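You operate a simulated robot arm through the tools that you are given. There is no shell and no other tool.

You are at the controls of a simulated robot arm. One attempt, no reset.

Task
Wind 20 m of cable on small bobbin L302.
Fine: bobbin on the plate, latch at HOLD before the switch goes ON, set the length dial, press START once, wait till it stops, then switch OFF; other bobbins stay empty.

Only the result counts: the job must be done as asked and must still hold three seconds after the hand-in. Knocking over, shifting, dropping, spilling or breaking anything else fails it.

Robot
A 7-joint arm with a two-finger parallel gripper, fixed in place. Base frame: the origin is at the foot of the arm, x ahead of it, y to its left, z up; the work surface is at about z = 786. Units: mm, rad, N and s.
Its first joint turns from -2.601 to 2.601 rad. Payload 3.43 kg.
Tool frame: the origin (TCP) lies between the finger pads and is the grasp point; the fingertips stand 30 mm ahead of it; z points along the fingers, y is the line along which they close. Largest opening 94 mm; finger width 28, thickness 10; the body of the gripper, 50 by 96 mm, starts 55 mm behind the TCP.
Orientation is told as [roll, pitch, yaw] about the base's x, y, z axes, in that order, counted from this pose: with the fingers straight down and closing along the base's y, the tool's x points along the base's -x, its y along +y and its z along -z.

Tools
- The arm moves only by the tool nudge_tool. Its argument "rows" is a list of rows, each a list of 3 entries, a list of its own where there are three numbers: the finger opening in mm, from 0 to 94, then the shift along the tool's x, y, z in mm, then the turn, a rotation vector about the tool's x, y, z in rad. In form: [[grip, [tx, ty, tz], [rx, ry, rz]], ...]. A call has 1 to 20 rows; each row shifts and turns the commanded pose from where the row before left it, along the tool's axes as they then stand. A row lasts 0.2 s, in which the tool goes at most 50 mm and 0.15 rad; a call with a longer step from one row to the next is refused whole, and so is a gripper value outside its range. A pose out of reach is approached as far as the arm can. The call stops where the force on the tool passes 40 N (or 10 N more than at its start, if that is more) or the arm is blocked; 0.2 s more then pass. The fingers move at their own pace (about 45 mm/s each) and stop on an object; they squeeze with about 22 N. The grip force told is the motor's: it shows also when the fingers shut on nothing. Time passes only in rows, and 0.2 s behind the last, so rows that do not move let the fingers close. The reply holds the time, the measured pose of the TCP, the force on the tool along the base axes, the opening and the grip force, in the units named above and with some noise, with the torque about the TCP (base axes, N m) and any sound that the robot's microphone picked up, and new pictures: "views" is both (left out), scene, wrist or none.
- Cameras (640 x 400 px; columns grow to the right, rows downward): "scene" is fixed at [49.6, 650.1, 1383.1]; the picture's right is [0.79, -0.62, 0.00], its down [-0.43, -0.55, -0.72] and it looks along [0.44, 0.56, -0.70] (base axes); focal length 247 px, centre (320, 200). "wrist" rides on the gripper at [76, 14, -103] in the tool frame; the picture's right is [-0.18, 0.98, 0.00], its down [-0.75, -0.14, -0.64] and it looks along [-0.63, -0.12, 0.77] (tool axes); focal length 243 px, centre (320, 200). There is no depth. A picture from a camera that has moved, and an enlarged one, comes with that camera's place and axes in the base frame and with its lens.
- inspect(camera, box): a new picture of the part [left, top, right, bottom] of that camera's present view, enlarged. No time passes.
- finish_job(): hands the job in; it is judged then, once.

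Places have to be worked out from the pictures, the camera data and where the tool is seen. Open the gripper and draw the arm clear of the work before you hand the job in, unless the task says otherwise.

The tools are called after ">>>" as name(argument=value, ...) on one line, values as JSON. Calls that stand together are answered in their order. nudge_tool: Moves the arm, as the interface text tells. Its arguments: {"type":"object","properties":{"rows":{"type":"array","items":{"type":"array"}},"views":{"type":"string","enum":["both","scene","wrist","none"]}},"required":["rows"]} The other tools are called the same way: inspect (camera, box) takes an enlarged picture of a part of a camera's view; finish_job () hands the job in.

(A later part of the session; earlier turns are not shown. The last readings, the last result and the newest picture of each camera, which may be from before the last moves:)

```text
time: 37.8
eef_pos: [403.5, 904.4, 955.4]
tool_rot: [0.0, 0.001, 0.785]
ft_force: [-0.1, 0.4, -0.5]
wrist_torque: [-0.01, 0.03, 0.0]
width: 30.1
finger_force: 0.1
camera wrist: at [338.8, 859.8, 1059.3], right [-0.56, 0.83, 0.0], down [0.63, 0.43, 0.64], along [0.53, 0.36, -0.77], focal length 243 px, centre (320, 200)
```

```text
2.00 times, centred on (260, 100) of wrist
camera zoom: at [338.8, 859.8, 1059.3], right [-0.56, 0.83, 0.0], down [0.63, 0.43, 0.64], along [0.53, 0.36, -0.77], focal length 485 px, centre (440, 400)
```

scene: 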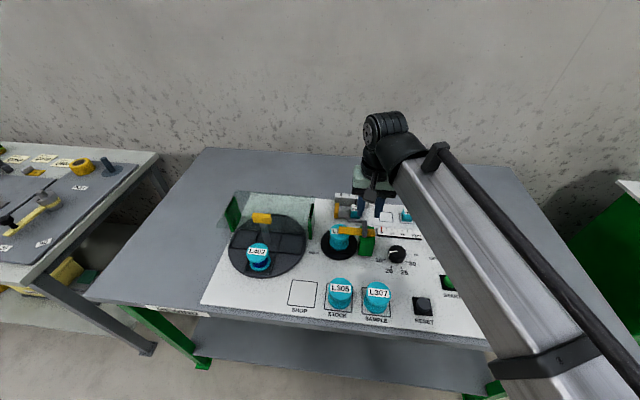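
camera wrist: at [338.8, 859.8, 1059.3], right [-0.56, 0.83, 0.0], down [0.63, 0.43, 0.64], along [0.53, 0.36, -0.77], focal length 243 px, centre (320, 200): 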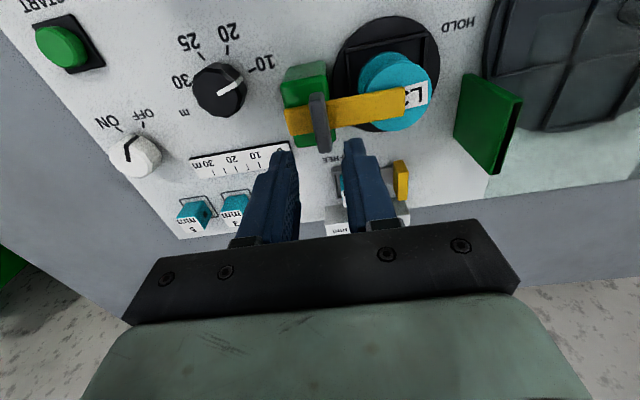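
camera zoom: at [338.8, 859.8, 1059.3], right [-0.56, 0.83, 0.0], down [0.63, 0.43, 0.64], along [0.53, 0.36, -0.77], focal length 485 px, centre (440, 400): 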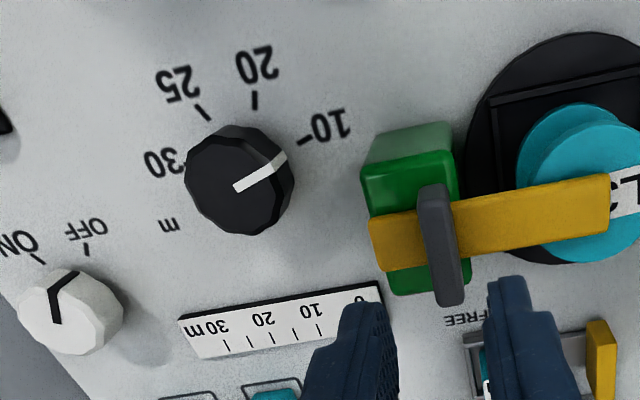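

The latch is at HOLD with the lever across L302. From this view the dial pointer reads 10 (151°), with ticks at about 151°, 199°, 247° and 296°, so 20 m needs +48° (0.838 rad CCW). I'll move above the dial at ≈(452.5,819.7) and turn the hand to yaw 0.

>>> nudge_tool(rows=[[60, [13, -47, 0], [0, 0, 0]], [70, [12.9, -48, 0], [0, 0, 0]], [70, [0, 0, 0], [0, 0, 0.131]], [70, [0, 0, 0], [0, 0, 0.131]], [70, [0, 0, 0], [0, 0, 0.131]], [70, [0, 0, 0], [0, 0, 0.131]], [70, [0, 0, 0], [0, 0, 0.131]], [70, [0, 0, 0], [0, 0, 0.131]], [70, [0, 0, 20], [0, 0, 0]], [70, [0, 0, 20], [0, 0, 0]], [70, [0, 0, 0], [0, 0, 0]]], views="both")

>>> inspect(camera="wrist", box=[230, 50, 430, 200])

```text
time: 40.2
eef_pos: [452.2, 820.1, 917.0]
tool_rot: [0.0, 0.0, -0.005]
ft_force: [-0.2, -0.2, 1.0]
wrist_torque: [0.01, 0.03, 0.01]
width: 69.9
finger_force: 0.0
camera wrist: at [375.2, 833.4, 1019.9], right [0.19, 0.98, 0.0], down [0.75, -0.14, 0.64], along [0.63, -0.12, -0.77], focal length 243 px, centre (320, 200)
```

scene: 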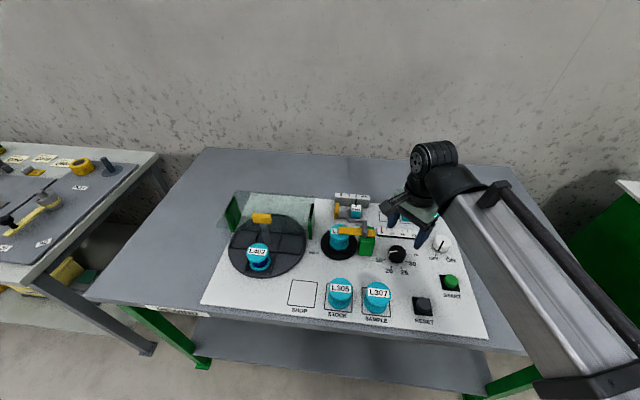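
wrist: 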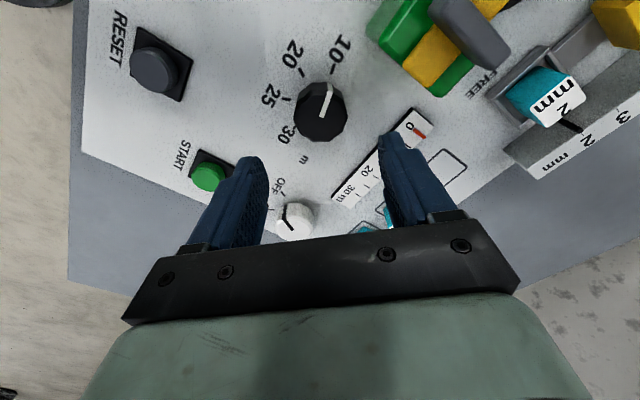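

```text
2.67 times, centred on (330, 125) of wrist
camera zoom: at [375.2, 833.4, 1019.9], right [0.19, 0.98, 0.0], down [0.75, -0.14, 0.64], along [0.63, -0.12, -0.77], focal length 647 px, centre (293, 400)
```

zoom: 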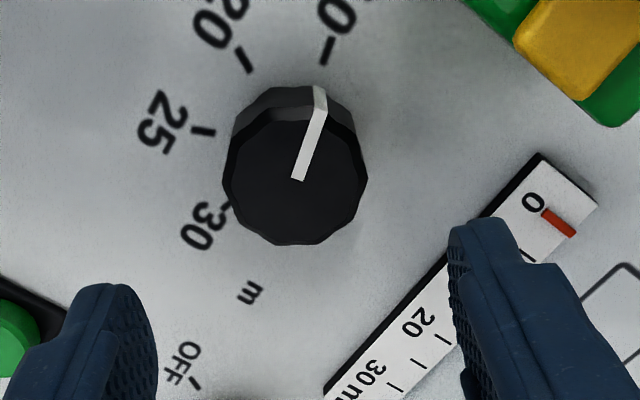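

The dial centre is at tool (−1,+0.8), about 46 mm across. I'll centre and descend with the fingers open at 70 mm to put the fingertips beside the knob (about 6–8 mm above the panel).

>>> nudge_tool(rows=[[70, [-1, 0.8, 10], [0, 0, 0]], [70, [0, 0, 30], [0, 0, 0]], [70, [0, 0, 30], [0, 0, 0]], [70, [0, 0, 14], [0, 0, 0]], [70, [0, 0, 5], [0, 0, 0]], [70, [0, 0, 0], [0, 0, 0]]], views="both")

>>> inspect(camera="wrist", box=[220, 90, 420, 240])

>>> inspect(camera="scene", box=[350, 210, 450, 280])

```text
time: 41.6
eef_pos: [454.8, 821.8, 826.3]
tool_rot: [0.0, -0.001, -0.002]
ft_force: [0.6, 0.3, 0.7]
wrist_torque: [-0.01, 0.0, 0.03]
width: 70.1
finger_force: 0.0
camera wrist: at [378.1, 835.0, 930.3], right [0.19, 0.98, 0.0], down [0.75, -0.14, 0.64], along [0.63, -0.12, -0.77], focal length 243 px, centre (320, 200)
```

scene: 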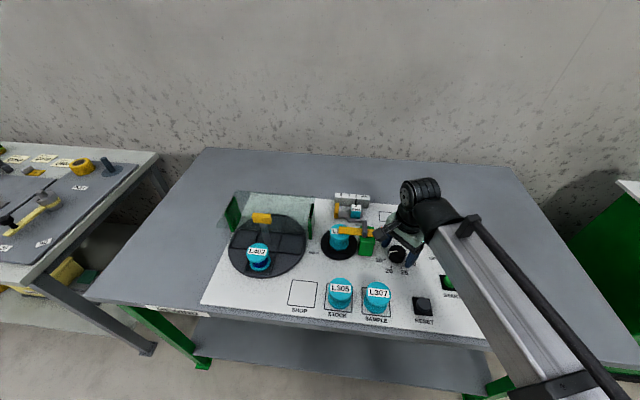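
wrist: 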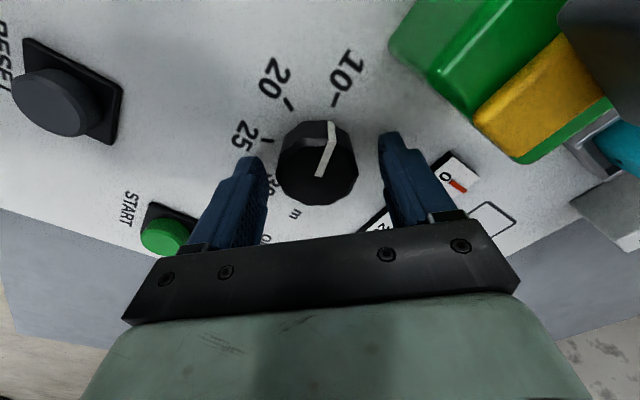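

```text
2.67 times, centred on (320, 165) of wrist
camera zoom: at [378.1, 835.0, 930.3], right [0.19, 0.98, 0.0], down [0.75, -0.14, 0.64], along [0.63, -0.12, -0.77], focal length 647 px, centre (320, 293)
```

zoom: 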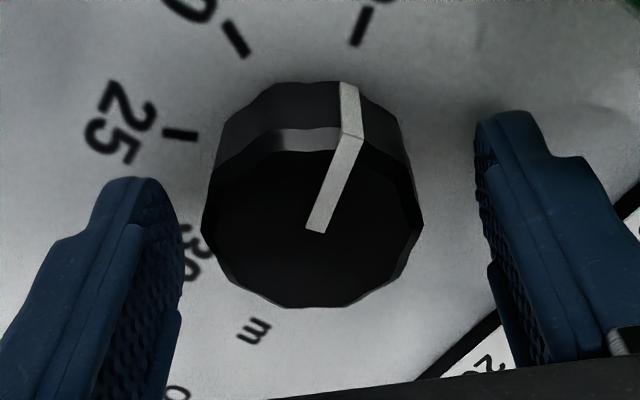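

```text
5.71 times, centred on (400, 245) of scene
camera zoom: at [49.6, 650.1, 1383.1], right [0.79, -0.62, 0.0], down [-0.43, -0.55, -0.72], along [0.44, 0.56, -0.7], focal length 1414 px, centre (-137, -57)
```

zoom: 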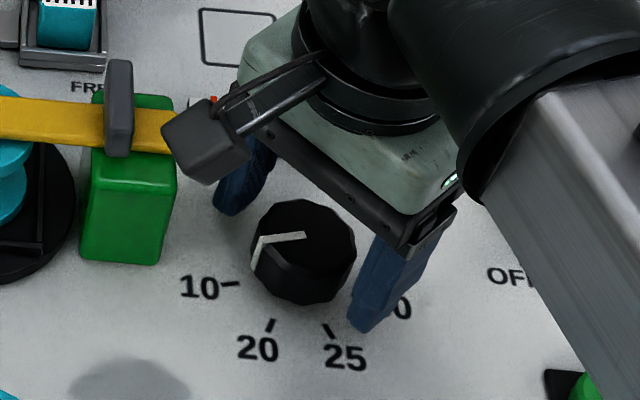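

Well centred (within about 1 mm). I'll trim and close on the knob.

>>> nudge_tool(rows=[[70, [-0.8, -1.0, 0], [0, 0, 0]], [50, [0, 0, 0], [0, 0, 0]], [36, [0, 0, 0], [0, 0, 0]], [36, [0, 0, 0], [0, 0, 0]], [36, [0, 0, 0], [0, 0, 0]]], views="wrist")

>>> inspect(camera="wrist", box=[220, 90, 420, 240])

```text
time: 42.8
eef_pos: [455.0, 819.8, 826.6]
tool_rot: [0.001, 0.0, -0.001]
ft_force: [0.3, 0.6, 0.8]
wrist_torque: [-0.56, 0.07, 0.03]
width: 44.5
finger_force: 45.5
camera wrist: at [378.5, 833.8, 930.3], right [0.19, 0.98, 0.0], down [0.75, -0.14, 0.64], along [0.63, -0.12, -0.77], focal length 243 px, centre (320, 200)
```

wrist: 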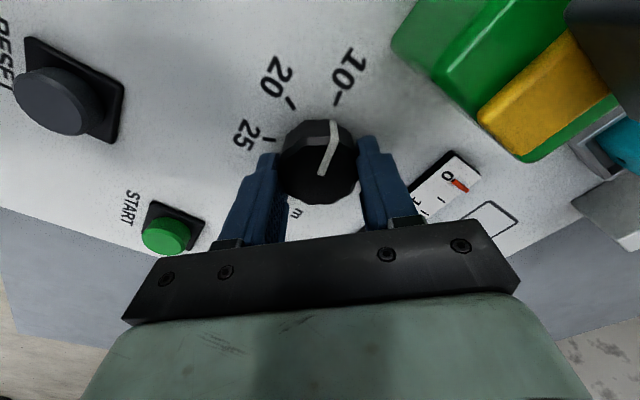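

```text
2.67 times, centred on (320, 165) of wrist
camera zoom: at [378.5, 833.8, 930.3], right [0.19, 0.98, 0.0], down [0.75, -0.14, 0.64], along [0.63, -0.12, -0.77], focal length 647 px, centre (320, 293)
```

zoom: 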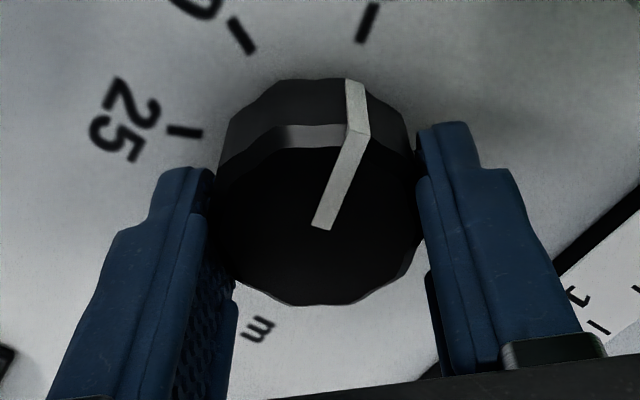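

The knob is gripped at 44.5 mm. I'll turn +0.4 rad counter-clockwise from above (10→20 direction) and check how it follows.

>>> nudge_tool(rows=[[36, [0, 0, 0], [0, 0, -0.1]], [36, [0, 0, 0], [0, 0, -0.1]], [36, [0, 0, 0], [0, 0, -0.1]], [36, [0, 0, 0], [0, 0, -0.1]], [36, [0, 0, 0], [0, 0, 0]]], views="wrist")

>>> inspect(camera="scene", box=[350, 210, 450, 280])

>>> inspect(camera="wrist", box=[220, 90, 420, 240])

```text
time: 44.0
eef_pos: [455.2, 820.5, 826.5]
tool_rot: [0.003, -0.002, 0.399]
ft_force: [5.4, 22.1, 6.0]
wrist_torque: [-0.61, 0.21, -0.07]
width: 44.3
finger_force: 44.7
camera wrist: at [378.6, 803.5, 930.2], right [-0.21, 0.98, 0.0], down [0.75, 0.16, 0.64], along [0.63, 0.14, -0.77], focal length 243 px, centre (320, 200)
```

wrist: 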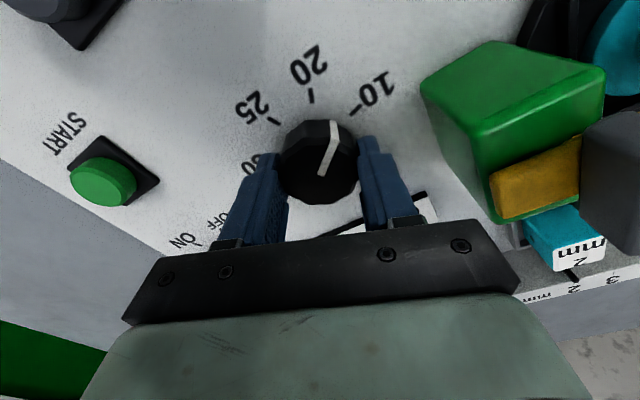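

```text
5.71 times, centred on (400, 245) of scene
camera zoom: at [49.6, 650.1, 1383.1], right [0.79, -0.62, 0.0], down [-0.43, -0.55, -0.72], along [0.44, 0.56, -0.7], focal length 1414 px, centre (-137, -57)
```

zoom: 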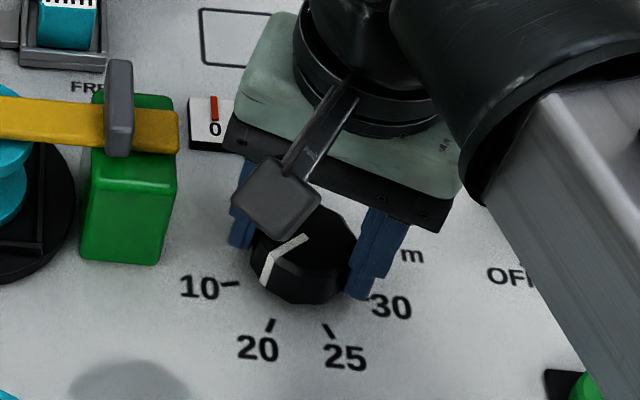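

```text
2.67 times, centred on (320, 165) of wrist
camera zoom: at [378.6, 803.5, 930.2], right [-0.21, 0.98, 0.0], down [0.75, 0.16, 0.64], along [0.63, 0.14, -0.77], focal length 647 px, centre (320, 293)
```

zoom: 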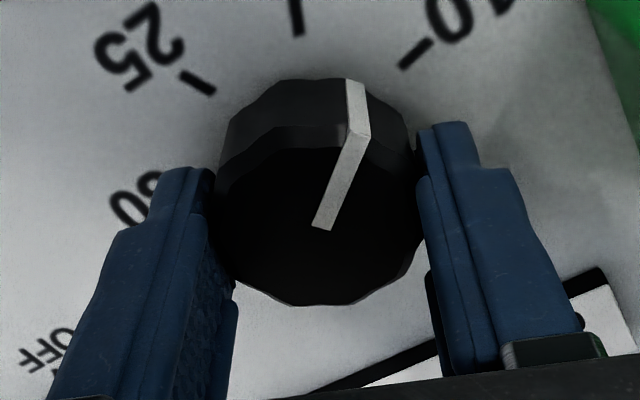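

The knob follows the hand; 22 N of lateral load has built up toward +y. I'll relieve it with a small shift and finish the remaining turn to 0.838 rad total.

>>> nudge_tool(rows=[[36, [-1.0, 1.6, 0], [0, 0, 0]], [36, [0, 0, 0], [0, 0, -0.1]], [36, [0, 0, 0], [0, 0, -0.1]], [36, [0, 0, 0], [0, 0, -0.1]], [36, [0, 0, 0], [0, 0, -0.1]], [36, [0, 0, 0], [0, 0, -0.038]], [36, [0, 0, 0], [0, 0, 0]]], views="wrist")

>>> inspect(camera="scene", box=[350, 210, 450, 280])

>>> inspect(camera="wrist", box=[220, 90, 420, 240])

```text
time: 45.6
eef_pos: [453.6, 821.6, 826.8]
tool_rot: [0.002, 0.0, 0.836]
ft_force: [-3.6, 22.4, 8.6]
wrist_torque: [-0.57, 0.14, 0.0]
width: 44.1
finger_force: 44.9
camera wrist: at [392.2, 774.2, 930.3], right [-0.61, 0.79, 0.0], down [0.61, 0.46, 0.64], along [0.51, 0.39, -0.77], focal length 243 px, centre (320, 200)
```

wrist: 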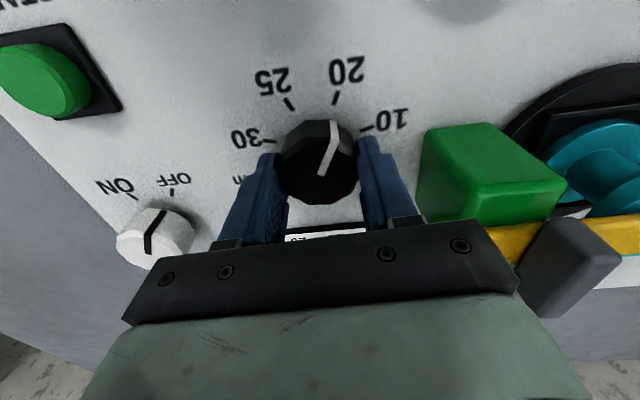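

```text
5.71 times, centred on (400, 245) of scene
camera zoom: at [49.6, 650.1, 1383.1], right [0.79, -0.62, 0.0], down [-0.43, -0.55, -0.72], along [0.44, 0.56, -0.7], focal length 1414 px, centre (-137, -57)
```

zoom: 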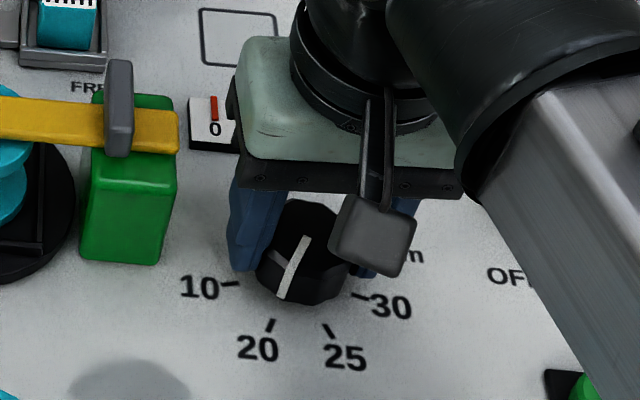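

```text
2.67 times, centred on (320, 165) of wrist
camera zoom: at [392.2, 774.2, 930.3], right [-0.61, 0.79, 0.0], down [0.61, 0.46, 0.64], along [0.51, 0.39, -0.77], focal length 647 px, centre (320, 293)
```

zoom: 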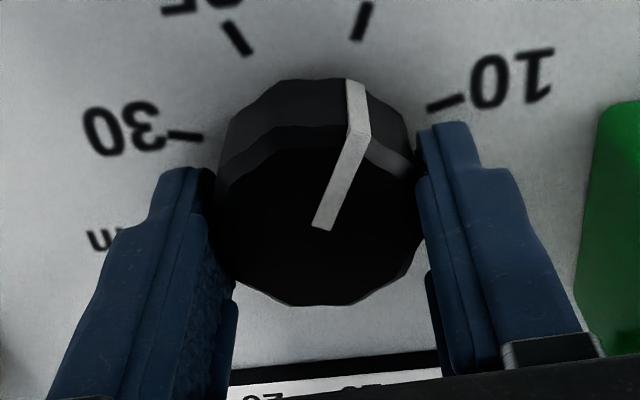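

The 20 tick now sits where the 10 tick was relative to the pointer. I'll relieve the side load, open, rise, and check the pointer setting.

>>> nudge_tool(rows=[[36, [-1.2, 1.6, 0], [0, 0, 0]], [36, [0, 0, 0], [0, 0, 0]], [55, [0, 0, 0], [0, 0, 0]], [70, [0, 0, 0], [0, 0, 0]], [74, [0, 0, 0], [0, 0, 0]], [74, [0, 0, -20], [0, 0, 0]], [74, [0, 0, -35], [0, 0, 0]], [74, [0, 0, -35], [0, 0, 0]], [74, [0, 0, 0], [0, 0, 0]]], views="both")

>>> inspect(camera="wrist", box=[240, 40, 400, 160])

>>> inspect(camera="scene", box=[360, 225, 440, 285])

```text
time: 47.6
eef_pos: [455.5, 823.7, 917.0]
tool_rot: [-0.001, 0.0, 0.836]
ft_force: [0.1, 1.0, 0.0]
wrist_torque: [0.01, -0.02, 0.02]
width: 74.0
finger_force: 0.0
camera wrist: at [393.1, 775.7, 1020.9], right [-0.61, 0.8, 0.0], down [0.61, 0.46, 0.64], along [0.51, 0.39, -0.77], focal length 243 px, centre (320, 200)
```

scene: 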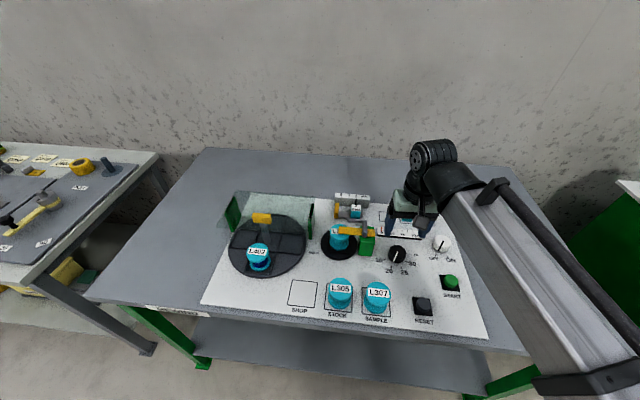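
wrist: 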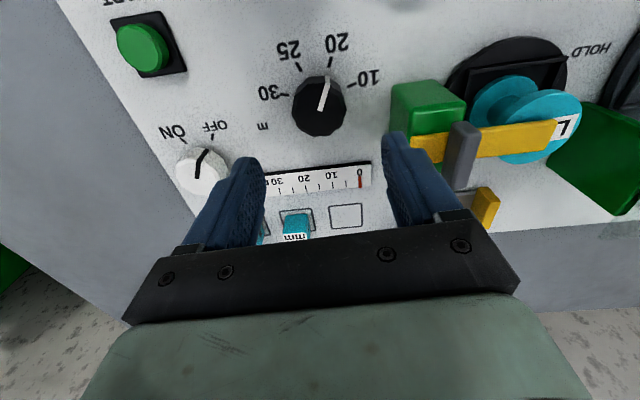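

```text
3.33 times, centred on (320, 100) of wrist
camera zoom: at [393.1, 775.7, 1020.9], right [-0.61, 0.8, 0.0], down [0.61, 0.46, 0.64], along [0.51, 0.39, -0.77], focal length 809 px, centre (320, 533)
```

zoom: 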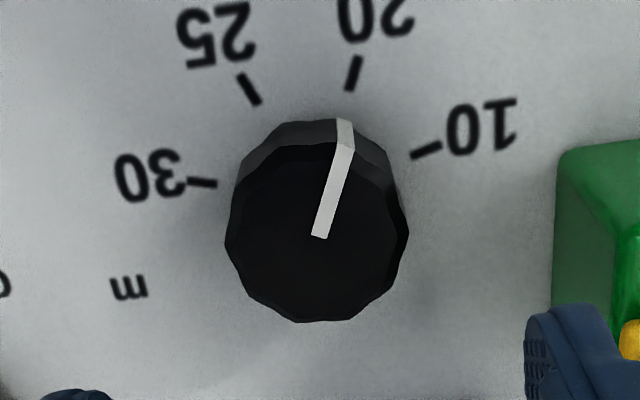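

```text
6.67 times, centred on (400, 255) of scene
camera zoom: at [49.6, 650.1, 1383.1], right [0.79, -0.62, 0.0], down [-0.43, -0.55, -0.72], along [0.44, 0.56, -0.7], focal length 1650 px, centre (-213, -167)
```

zoom: 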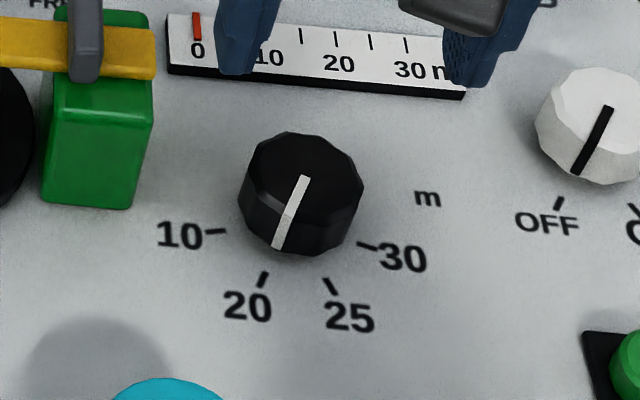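

The pointer now aligns with the 20 mark in both views (≈201–204° against a tick at ≈201°). Next is the ON/OFF switch at ≈(570,763); OFF ≈195° and ON ≈255°. I'll move above it and pre-turn the hand to yaw −0.25, leaving room for a +60° turn.

>>> nudge_tool(rows=[[74, [-10.8, -42, 0], [0, 0, 0]], [74, [-10.8, -42, 0], [0, 0, 0]], [74, [-10.8, -42, 0], [0, 0, 0]], [74, [0, 0, 0], [0, 0, 0.136]], [74, [0, 0, 0], [0, 0, 0.136]], [74, [0, 0, 0], [0, 0, 0.136]], [74, [0, 0, 0], [0, 0, 0.136]], [74, [0, 0, 0], [0, 0, 0.136]], [74, [0, 0, 0], [0, 0, 0.136]], [74, [0, 0, 0], [0, 0, 0.136]], [74, [0, 0, 0], [0, 0, 0.136]], [74, [0, 0, 0], [0, 0, 0]]], views="both")

>>> inspect(camera="wrist", box=[220, 40, 420, 190])

>>> inspect(camera="scene", box=[400, 220, 480, 280])

```text
time: 50.2
eef_pos: [570.0, 762.8, 916.8]
tool_rot: [0.0, 0.001, -0.252]
ft_force: [-0.5, -0.6, 0.0]
wrist_torque: [-0.04, -0.03, 0.02]
width: 73.9
finger_force: 0.0
camera wrist: at [498.4, 794.5, 1020.7], right [0.43, 0.91, 0.0], down [0.69, -0.33, 0.64], along [0.58, -0.27, -0.77], focal length 243 px, centre (320, 200)
```

scene: 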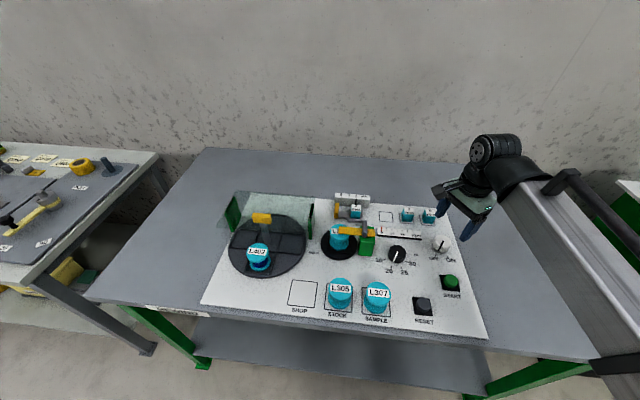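
wrist: 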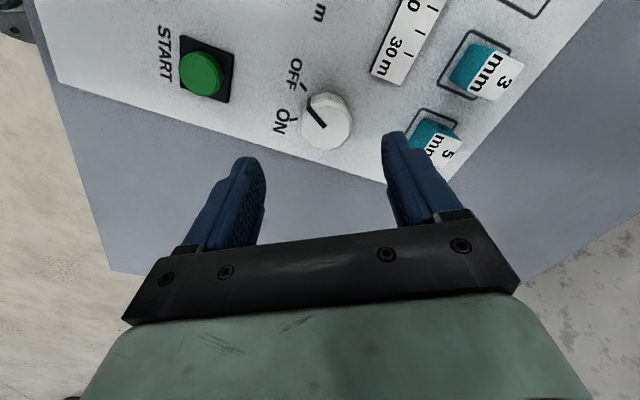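

```text
2.67 times, centred on (320, 115) of wrist
camera zoom: at [498.4, 794.5, 1020.7], right [0.43, 0.91, 0.0], down [0.69, -0.33, 0.64], along [0.58, -0.27, -0.77], focal length 647 px, centre (320, 427)
```

zoom: 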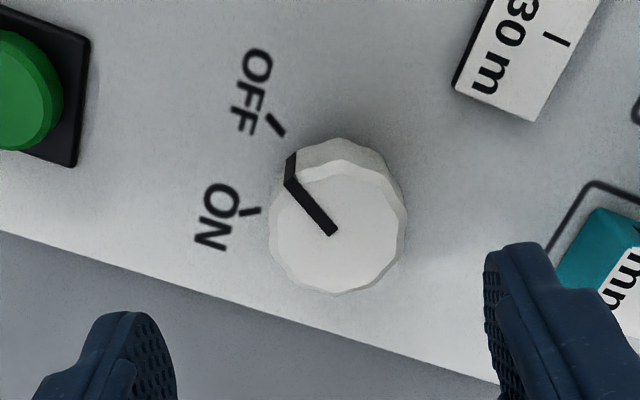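

```text
6.67 times, centred on (440, 250) of scene
camera zoom: at [49.6, 650.1, 1383.1], right [0.79, -0.62, 0.0], down [-0.43, -0.55, -0.72], along [0.44, 0.56, -0.7], focal length 1650 px, centre (-480, -133)
```

zoom: 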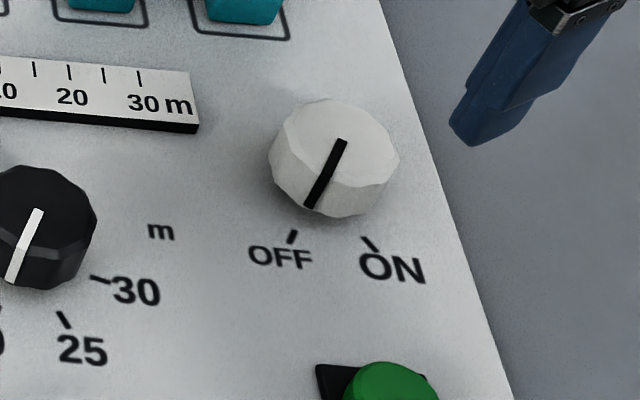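

Both views agree the switch is centred at ≈(580.3,763.8), which is tool offset (−10.3,+3.5). I'll centre over it and descend to knob-grip height.

>>> nudge_tool(rows=[[70, [-10.3, 3.5, 10], [0, 0, 0]], [70, [0, 0, 30], [0, 0, 0]], [70, [0, 0, 30], [0, 0, 0]], [70, [0, 0, 14], [0, 0, 0]], [70, [0, 0, 5], [0, 0, 0]], [70, [0, 0, 0], [0, 0, 0]]], views="both")

>>> inspect(camera="wrist", box=[220, 90, 420, 240])

>>> inspect(camera="scene", box=[400, 220, 480, 280])

```text
time: 51.6
eef_pos: [580.5, 762.9, 827.9]
tool_rot: [0.001, -0.001, -0.253]
ft_force: [0.2, -0.6, -0.2]
wrist_torque: [-0.01, 0.02, 0.0]
width: 70.2
finger_force: 0.0
camera wrist: at [509.1, 794.8, 932.0], right [0.42, 0.91, 0.0], down [0.69, -0.33, 0.64], along [0.58, -0.27, -0.77], focal length 243 px, centre (320, 200)
```

scene: 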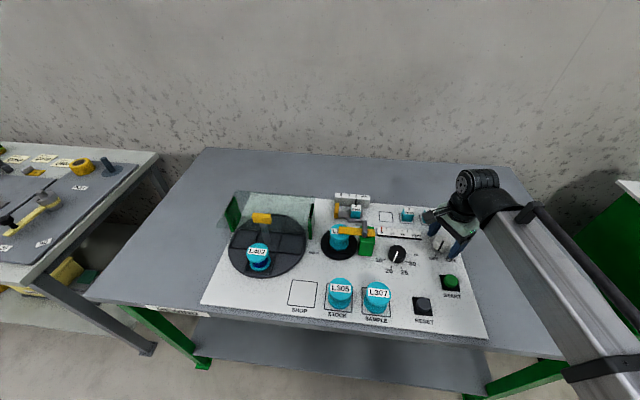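
wrist: 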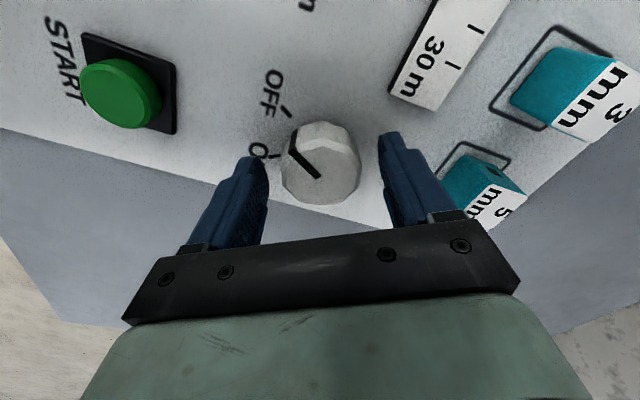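

```text
2.67 times, centred on (320, 165) of wrist
camera zoom: at [509.1, 794.8, 932.0], right [0.42, 0.91, 0.0], down [0.69, -0.33, 0.64], along [0.58, -0.27, -0.77], focal length 647 px, centre (320, 293)
```

zoom: 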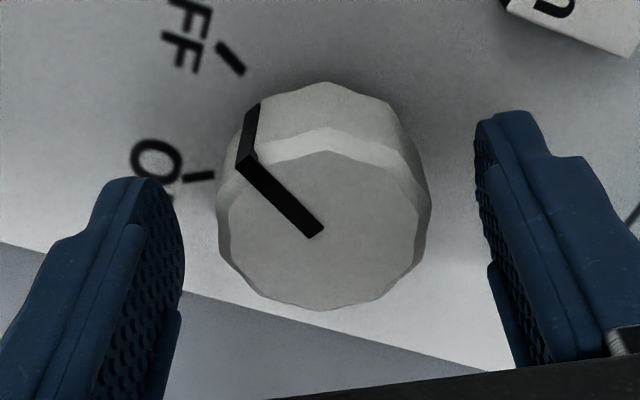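

```text
6.67 times, centred on (440, 250) of scene
camera zoom: at [49.6, 650.1, 1383.1], right [0.79, -0.62, 0.0], down [-0.43, -0.55, -0.72], along [0.44, 0.56, -0.7], focal length 1650 px, centre (-480, -133)
```

zoom: 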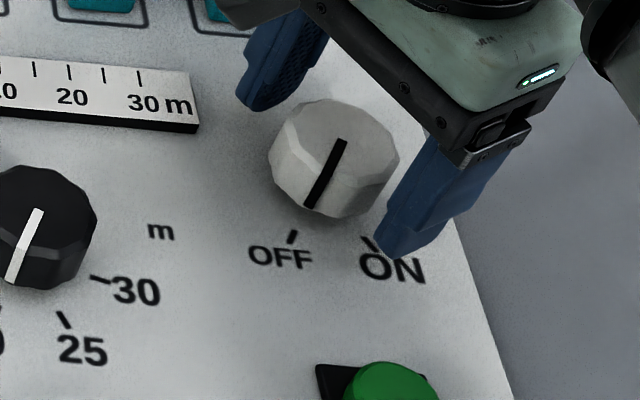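

It's centred within about 2 mm. I'll trim −1.5 in tool x and close on the switch knob (still OFF).

>>> nudge_tool(rows=[[70, [-1.5, 0, 0], [0, 0, 0]], [50, [0, 0, 0], [0, 0, 0]], [36, [0, 0, 0], [0, 0, 0]], [36, [0, 0, 0], [0, 0, 0]], [36, [0, 0, 0], [0, 0, 0]]], views="wrist")

>>> inspect(camera="wrist", box=[220, 90, 420, 240])

```text
time: 52.8
eef_pos: [581.0, 765.1, 827.1]
tool_rot: [0.001, 0.001, -0.251]
ft_force: [0.5, 4.5, -0.8]
wrist_torque: [0.14, -0.04, -0.01]
width: 44.4
finger_force: 45.3
camera wrist: at [510.8, 795.0, 931.6], right [0.42, 0.91, 0.0], down [0.69, -0.33, 0.64], along [0.58, -0.27, -0.77], focal length 243 px, centre (320, 200)
```

wrist: 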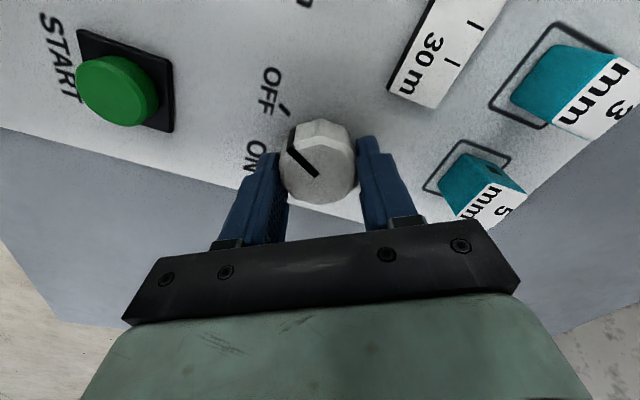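

```text
2.67 times, centred on (320, 165) of wrist
camera zoom: at [510.8, 795.0, 931.6], right [0.42, 0.91, 0.0], down [0.69, -0.33, 0.64], along [0.58, -0.27, -0.77], focal length 647 px, centre (320, 293)
```

zoom: 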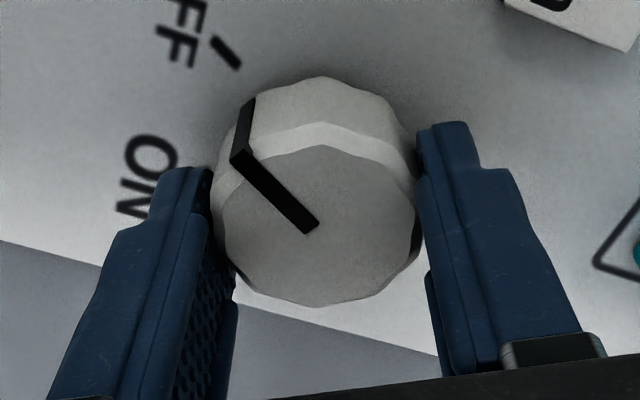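

Gripped with low side load. The latch is at HOLD and the dial at 20, so I'll start turning the switch toward ON (+0.5 rad first).

>>> nudge_tool(rows=[[36, [0, 0, 0], [0, 0, -0.1]], [36, [0, 0, 0], [0, 0, -0.1]], [36, [0, 0, 0], [0, 0, -0.1]], [36, [0, 0, 0], [0, 0, -0.1]], [36, [0, 0, 0], [0, 0, -0.1]], [36, [0, 0, 0], [0, 0, 0]]], views="wrist")

>>> inspect(camera="wrist", box=[220, 90, 420, 240])

```text
time: 54.2
eef_pos: [581.3, 762.8, 827.9]
tool_rot: [0.002, 0.0, 0.25]
ft_force: [5.0, 15.8, 4.5]
wrist_torque: [0.26, -0.17, -0.06]
width: 44.4
finger_force: 45.4
camera wrist: at [503.2, 757.9, 931.5], right [-0.06, 1.0, 0.0], down [0.76, 0.05, 0.64], along [0.64, 0.04, -0.77], focal length 243 px, centre (320, 200)
```

wrist: 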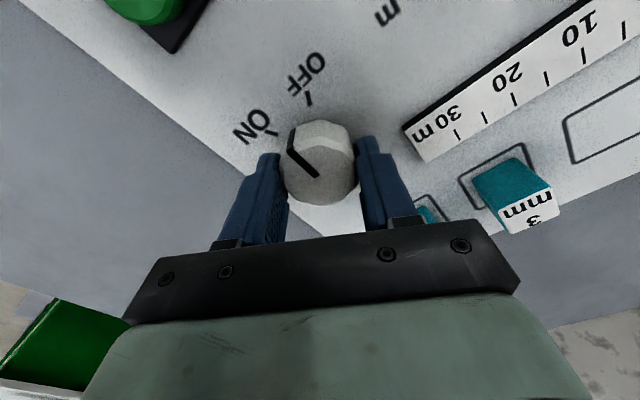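

```text
2.67 times, centred on (320, 165) of wrist
camera zoom: at [503.2, 757.9, 931.5], right [-0.06, 1.0, 0.0], down [0.76, 0.05, 0.64], along [0.64, 0.04, -0.77], focal length 647 px, centre (320, 293)
```

zoom: 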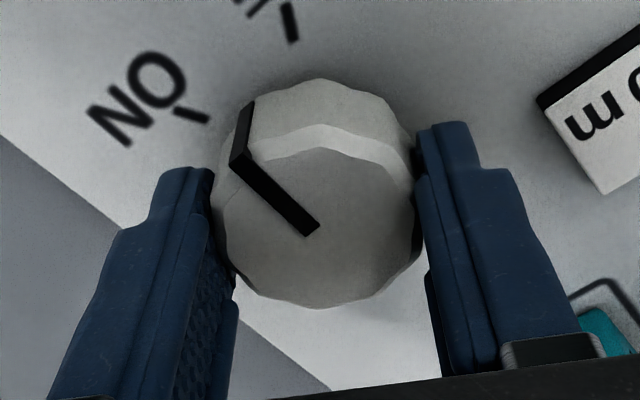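

The switch follows. I'll relieve the small side load and continue another 0.53 rad to ON.

>>> nudge_tool(rows=[[36, [-0.6, 1.0, 0], [0, 0, -0.08]], [36, [0, 0, 0], [0, 0, -0.1]], [36, [0, 0, 0], [0, 0, -0.1]], [36, [0, 0, 0], [0, 0, -0.1]], [36, [0, 0, 0], [0, 0, -0.1]], [36, [0, 0, 0], [0, 0, -0.05]], [36, [0, 0, 0], [0, 0, 0]]], views="both")

>>> inspect(camera="wrist", box=[220, 90, 420, 240])

>>> inspect(camera="scene", box=[400, 220, 480, 280])

```text
time: 55.8
eef_pos: [581.3, 766.1, 827.4]
tool_rot: [0.002, 0.0, 0.778]
ft_force: [-8.5, 11.4, 2.7]
wrist_torque: [-0.29, 0.31, -0.68]
width: 44.1
finger_force: 44.9
camera wrist: at [516.1, 720.3, 931.6], right [-0.56, 0.83, 0.0], down [0.64, 0.43, 0.64], along [0.53, 0.36, -0.77], focal length 243 px, centre (320, 200)
```

scene: 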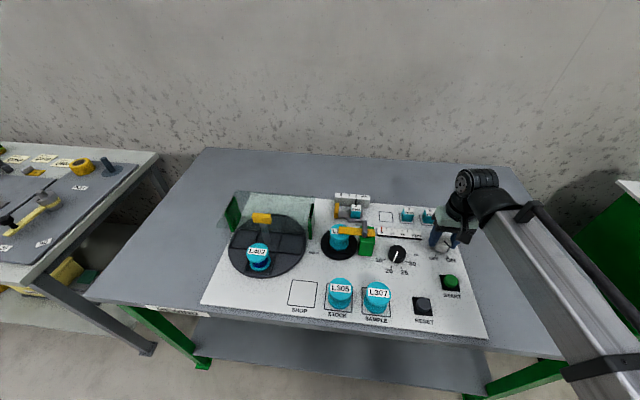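
wrist: 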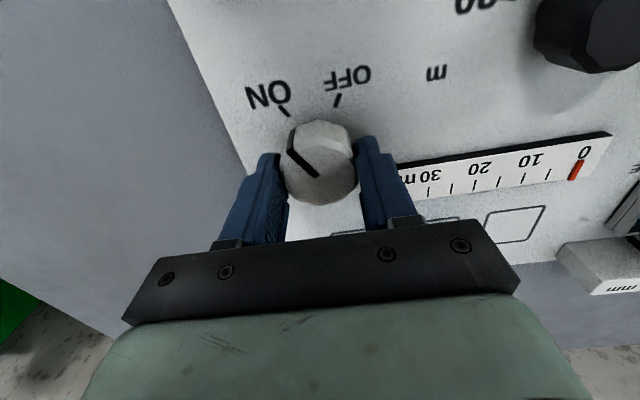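

```text
2.67 times, centred on (320, 165) of wrist
camera zoom: at [516.1, 720.3, 931.6], right [-0.56, 0.83, 0.0], down [0.64, 0.43, 0.64], along [0.53, 0.36, -0.77], focal length 647 px, centre (320, 293)
```

zoom: 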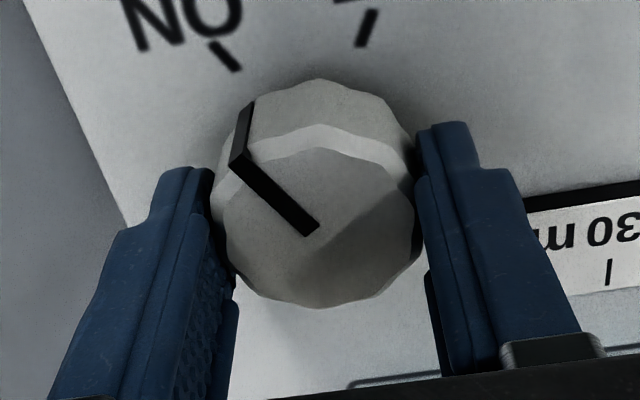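

```text
6.67 times, centred on (440, 250) of scene
camera zoom: at [49.6, 650.1, 1383.1], right [0.79, -0.62, 0.0], down [-0.43, -0.55, -0.72], along [0.44, 0.56, -0.7], focal length 1650 px, centre (-480, -133)
```

zoom: 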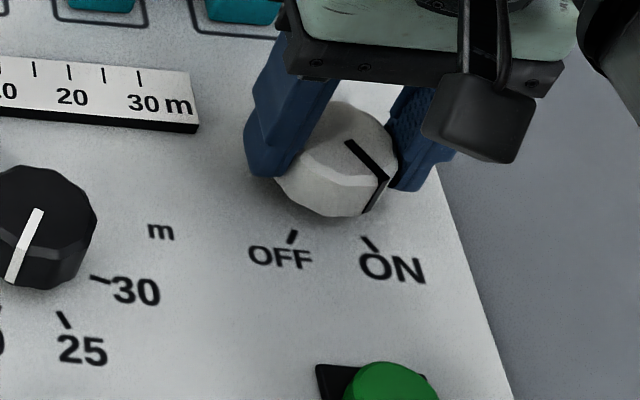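

The pointer is at ON and the reaction torque (−0.68 N·m) shows it's against the ON stop. I'll open and rise.

>>> nudge_tool(rows=[[50, [0, 0, 0], [0, 0, 0]], [66, [0, 0, 0], [0, 0, 0]], [72, [0, 0, 0], [0, 0, 0]], [72, [0, 0, -20], [0, 0, 0]], [72, [0, 0, -35], [0, 0, 0]], [72, [0, 0, -35], [0, 0, 0]], [40, [0, 0, 0], [0, 0, 0]], [0, [0, 0, 0], [0, 0, 0]]], views="both")

>>> inspect(camera="wrist", box=[160, 20, 420, 180])

>>> inspect(camera="scene", box=[310, 190, 480, 300])

```text
time: 57.6
eef_pos: [579.4, 764.5, 917.2]
tool_rot: [0.001, 0.0, 0.778]
ft_force: [-0.7, 0.1, 0.6]
wrist_torque: [-0.02, 0.0, 0.01]
width: 20.5
finger_force: 0.1
camera wrist: at [515.1, 720.3, 1021.3], right [-0.56, 0.83, 0.0], down [0.64, 0.43, 0.64], along [0.53, 0.36, -0.77], focal length 243 px, centre (320, 200)
```

scene: 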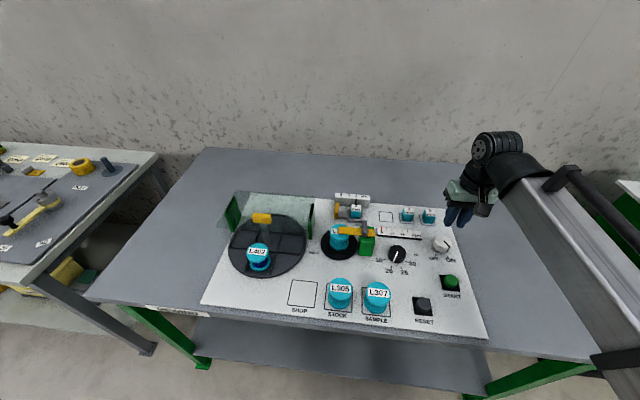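
wrist: 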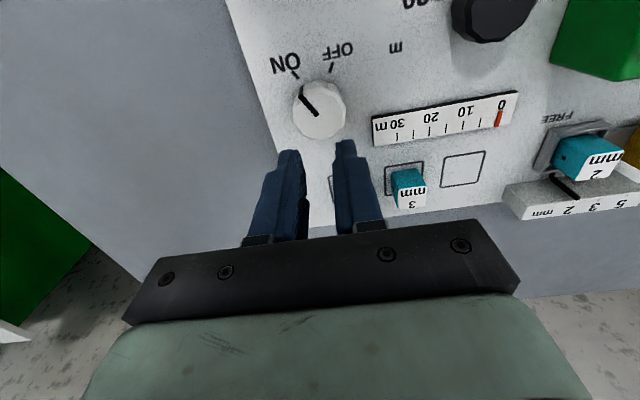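

```text
2.46 times, centred on (290, 100) of wrist
camera zoom: at [515.1, 720.3, 1021.3], right [-0.56, 0.83, 0.0], down [0.64, 0.43, 0.64], along [0.53, 0.36, -0.77], focal length 597 px, centre (394, 446)
```

zoom: 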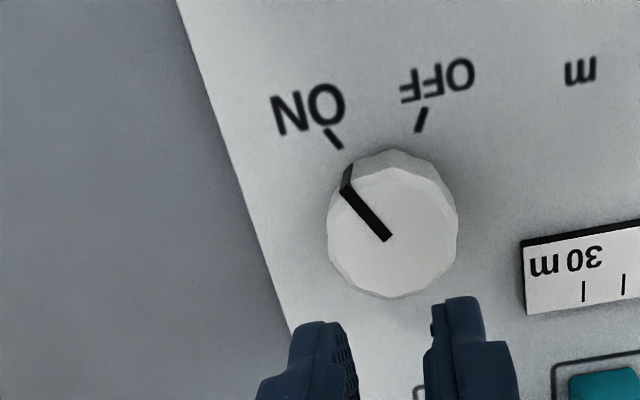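

```text
3.64 times, centred on (395, 245) of scene
camera zoom: at [49.6, 650.1, 1383.1], right [0.79, -0.62, 0.0], down [-0.43, -0.55, -0.72], along [0.44, 0.56, -0.7], focal length 900 px, centre (47, 36)
```

zoom: 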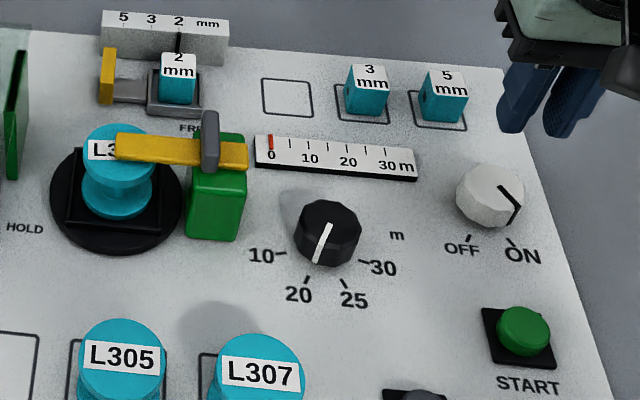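

The switch reads ON, the dial 20, and the latch HOLD; the gauge is at 0. I'll close the fingers and move above the START button at ≈(499,686.5).

>>> nudge_tool(rows=[[0, [38, 0.5, 0], [0, 0, 0]], [0, [38, 0.5, 0], [0, 0, 0]], [0, [37.5, 0.6, 0], [0, 0, 0]], [0, [0, 0, 30], [0, 0, 0]], [0, [0, 0, 0], [0, 0, 0]]], views="both")

>>> inspect(camera="wrist", box=[220, 40, 420, 190])

>>> inspect(camera="scene", box=[410, 240, 490, 300])

```text
time: 58.8
eef_pos: [499.2, 686.3, 887.1]
tool_rot: [-0.001, 0.001, 0.778]
ft_force: [0.5, 0.2, -0.8]
wrist_torque: [0.02, 0.01, -0.01]
width: 0.0
finger_force: 21.6
camera wrist: at [434.8, 641.7, 991.7], right [-0.56, 0.83, 0.0], down [0.64, 0.43, 0.64], along [0.53, 0.36, -0.77], focal length 243 px, centre (320, 200)
```

scene: 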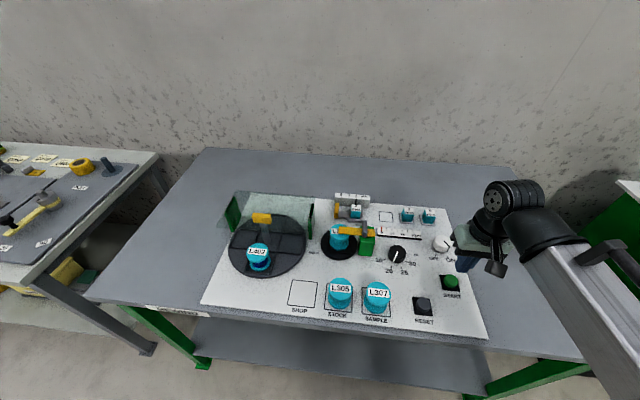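
wrist: 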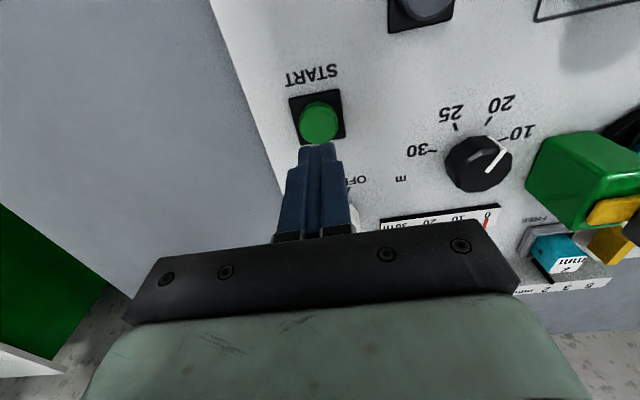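

```text
2.67 times, centred on (320, 115) of wrist
camera zoom: at [434.8, 641.7, 991.7], right [-0.56, 0.83, 0.0], down [0.64, 0.43, 0.64], along [0.53, 0.36, -0.77], focal length 647 px, centre (320, 427)
```

zoom: 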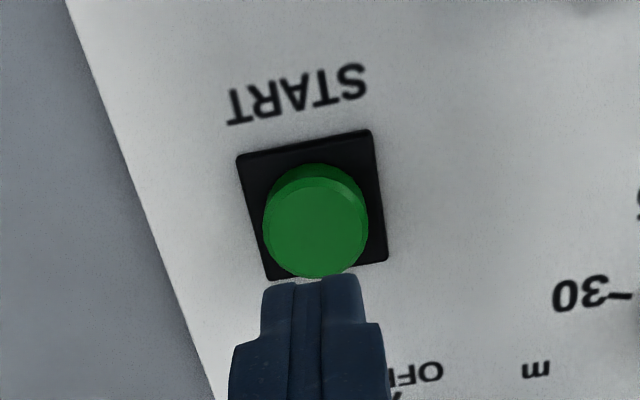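

```text
6.67 times, centred on (450, 270) of scene
camera zoom: at [49.6, 650.1, 1383.1], right [0.79, -0.62, 0.0], down [-0.43, -0.55, -0.72], along [0.44, 0.56, -0.7], focal length 1650 px, centre (-547, -267)
```

zoom: 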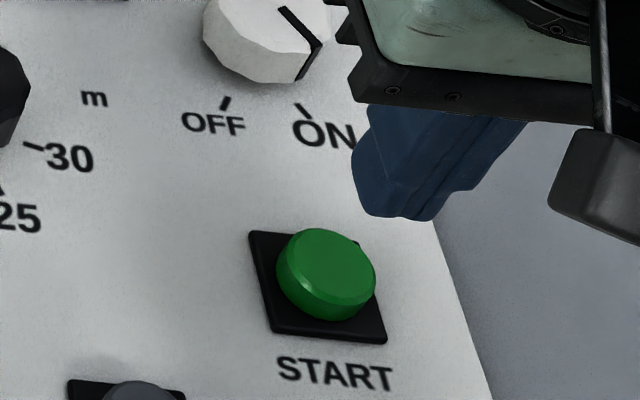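

I'm aligned over START (within 1–2 mm). I'll descend to just above the button first.

>>> nudge_tool(rows=[[0, [0, 0, 20], [0, 0, 0]], [0, [0, 0, 18], [0, 0, 0]], [0, [0, 0, 5], [0, 0, 0]], [0, [0, 0, 0], [0, 0, 0]]], views="wrist")

>>> inspect(camera="scene", box=[410, 240, 490, 300])

```text
time: 59.8
eef_pos: [499.6, 686.1, 845.0]
tool_rot: [-0.001, -0.001, 0.779]
ft_force: [-0.1, -0.4, -0.8]
wrist_torque: [0.0, 0.01, 0.04]
width: 0.0
finger_force: 22.6
camera wrist: at [434.6, 641.7, 948.4], right [-0.56, 0.83, 0.0], down [0.64, 0.43, 0.64], along [0.53, 0.36, -0.77], focal length 243 px, centre (320, 200)
```

wrist: 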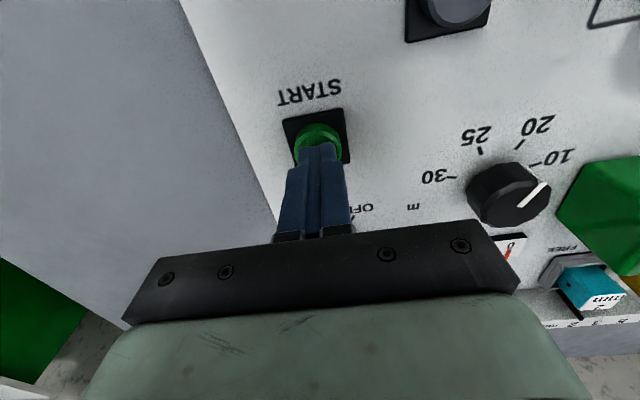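

```text
6.67 times, centred on (450, 270) of scene
camera zoom: at [49.6, 650.1, 1383.1], right [0.79, -0.62, 0.0], down [-0.43, -0.55, -0.72], along [0.44, 0.56, -0.7], focal length 1650 px, centre (-547, -267)
```

zoom: 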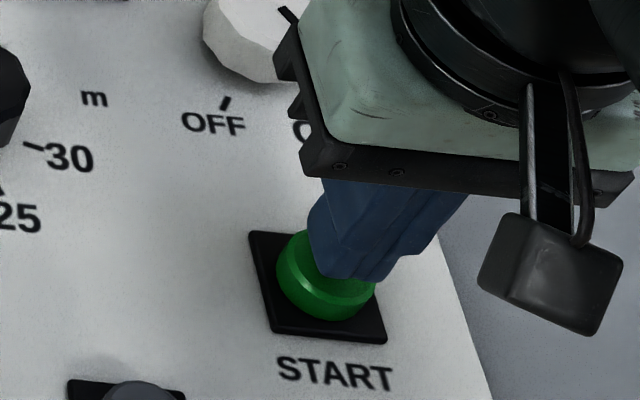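

The fingertip is just above the button. I'll press in 2 mm steps, watching force and sound.

>>> nudge_tool(rows=[[0, [0, 0, 2], [0, 0, 0]], [0, [0, 0, 2], [0, 0, 0]], [0, [0, 0, 2], [0, 0, 0]]], views="none")

```text
time: 60.6
eef_pos: [499.8, 685.6, 838.4]
tool_rot: [-0.001, -0.001, 0.778]
ft_force: [-0.7, 0.7, -0.4]
wrist_torque: [-0.02, -0.01, -0.02]
width: 0.0
finger_force: 22.0
```

>>> nudge_tool(rows=[[0, [0, 0, 2], [0, 0, 0]], [0, [0, 0, 2], [0, 0, 0]]], views="none")

```text
time: 61.2
eef_pos: [498.5, 685.8, 835.3]
tool_rot: [0.0, 0.0, 0.778]
ft_force: [0.0, 0.3, 1.1]
wrist_torque: [-0.01, -0.02, 0.0]
width: 0.0
finger_force: 22.3
```

There may be first contact at z≈835 (1 N). I'll press 2 mm more.

>>> nudge_tool(rows=[[0, [0, 0, 2], [0, 0, 0]]], views="none")

```text
time: 61.6
eef_pos: [499.1, 686.2, 833.9]
tool_rot: [0.001, -0.001, 0.78]
ft_force: [-2.0, -0.6, 2.2]
wrist_torque: [-0.01, -0.02, 0.01]
width: 0.2
finger_force: 21.6
```

The force is rising gently (2.2 N), so I'm on the button. I'll press a further 2 mm and listen.

>>> nudge_tool(rows=[[0, [0, 0, 1.5], [0, 0, 0]], [0, [0, 0, 1], [0, 0, 0]]], views="scene")

>>> inspect(camera="scene", box=[310, 190, 490, 310])

```text
time: 62.2
eef_pos: [500.9, 685.8, 830.3]
tool_rot: [0.0, 0.001, 0.779]
ft_force: [-2.1, 0.6, 3.5]
wrist_torque: [-0.05, 0.04, -0.05]
width: 0.0
finger_force: 22.0
heard: click
```

scene: 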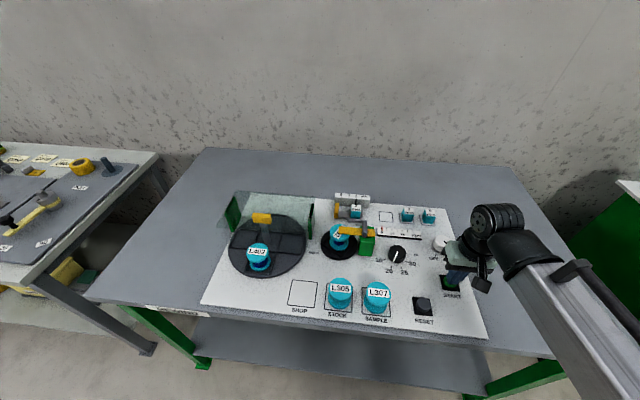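

```text
3.33 times, centred on (400, 250) of scene
camera zoom: at [49.6, 650.1, 1383.1], right [0.79, -0.62, 0.0], down [-0.43, -0.55, -0.72], along [0.44, 0.56, -0.7], focal length 825 px, centre (53, 33)
```

zoom: 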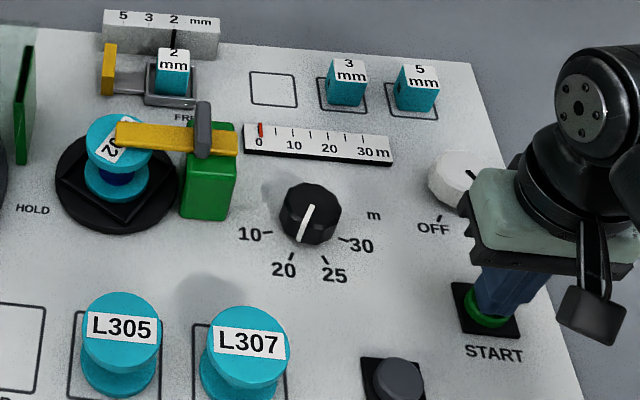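

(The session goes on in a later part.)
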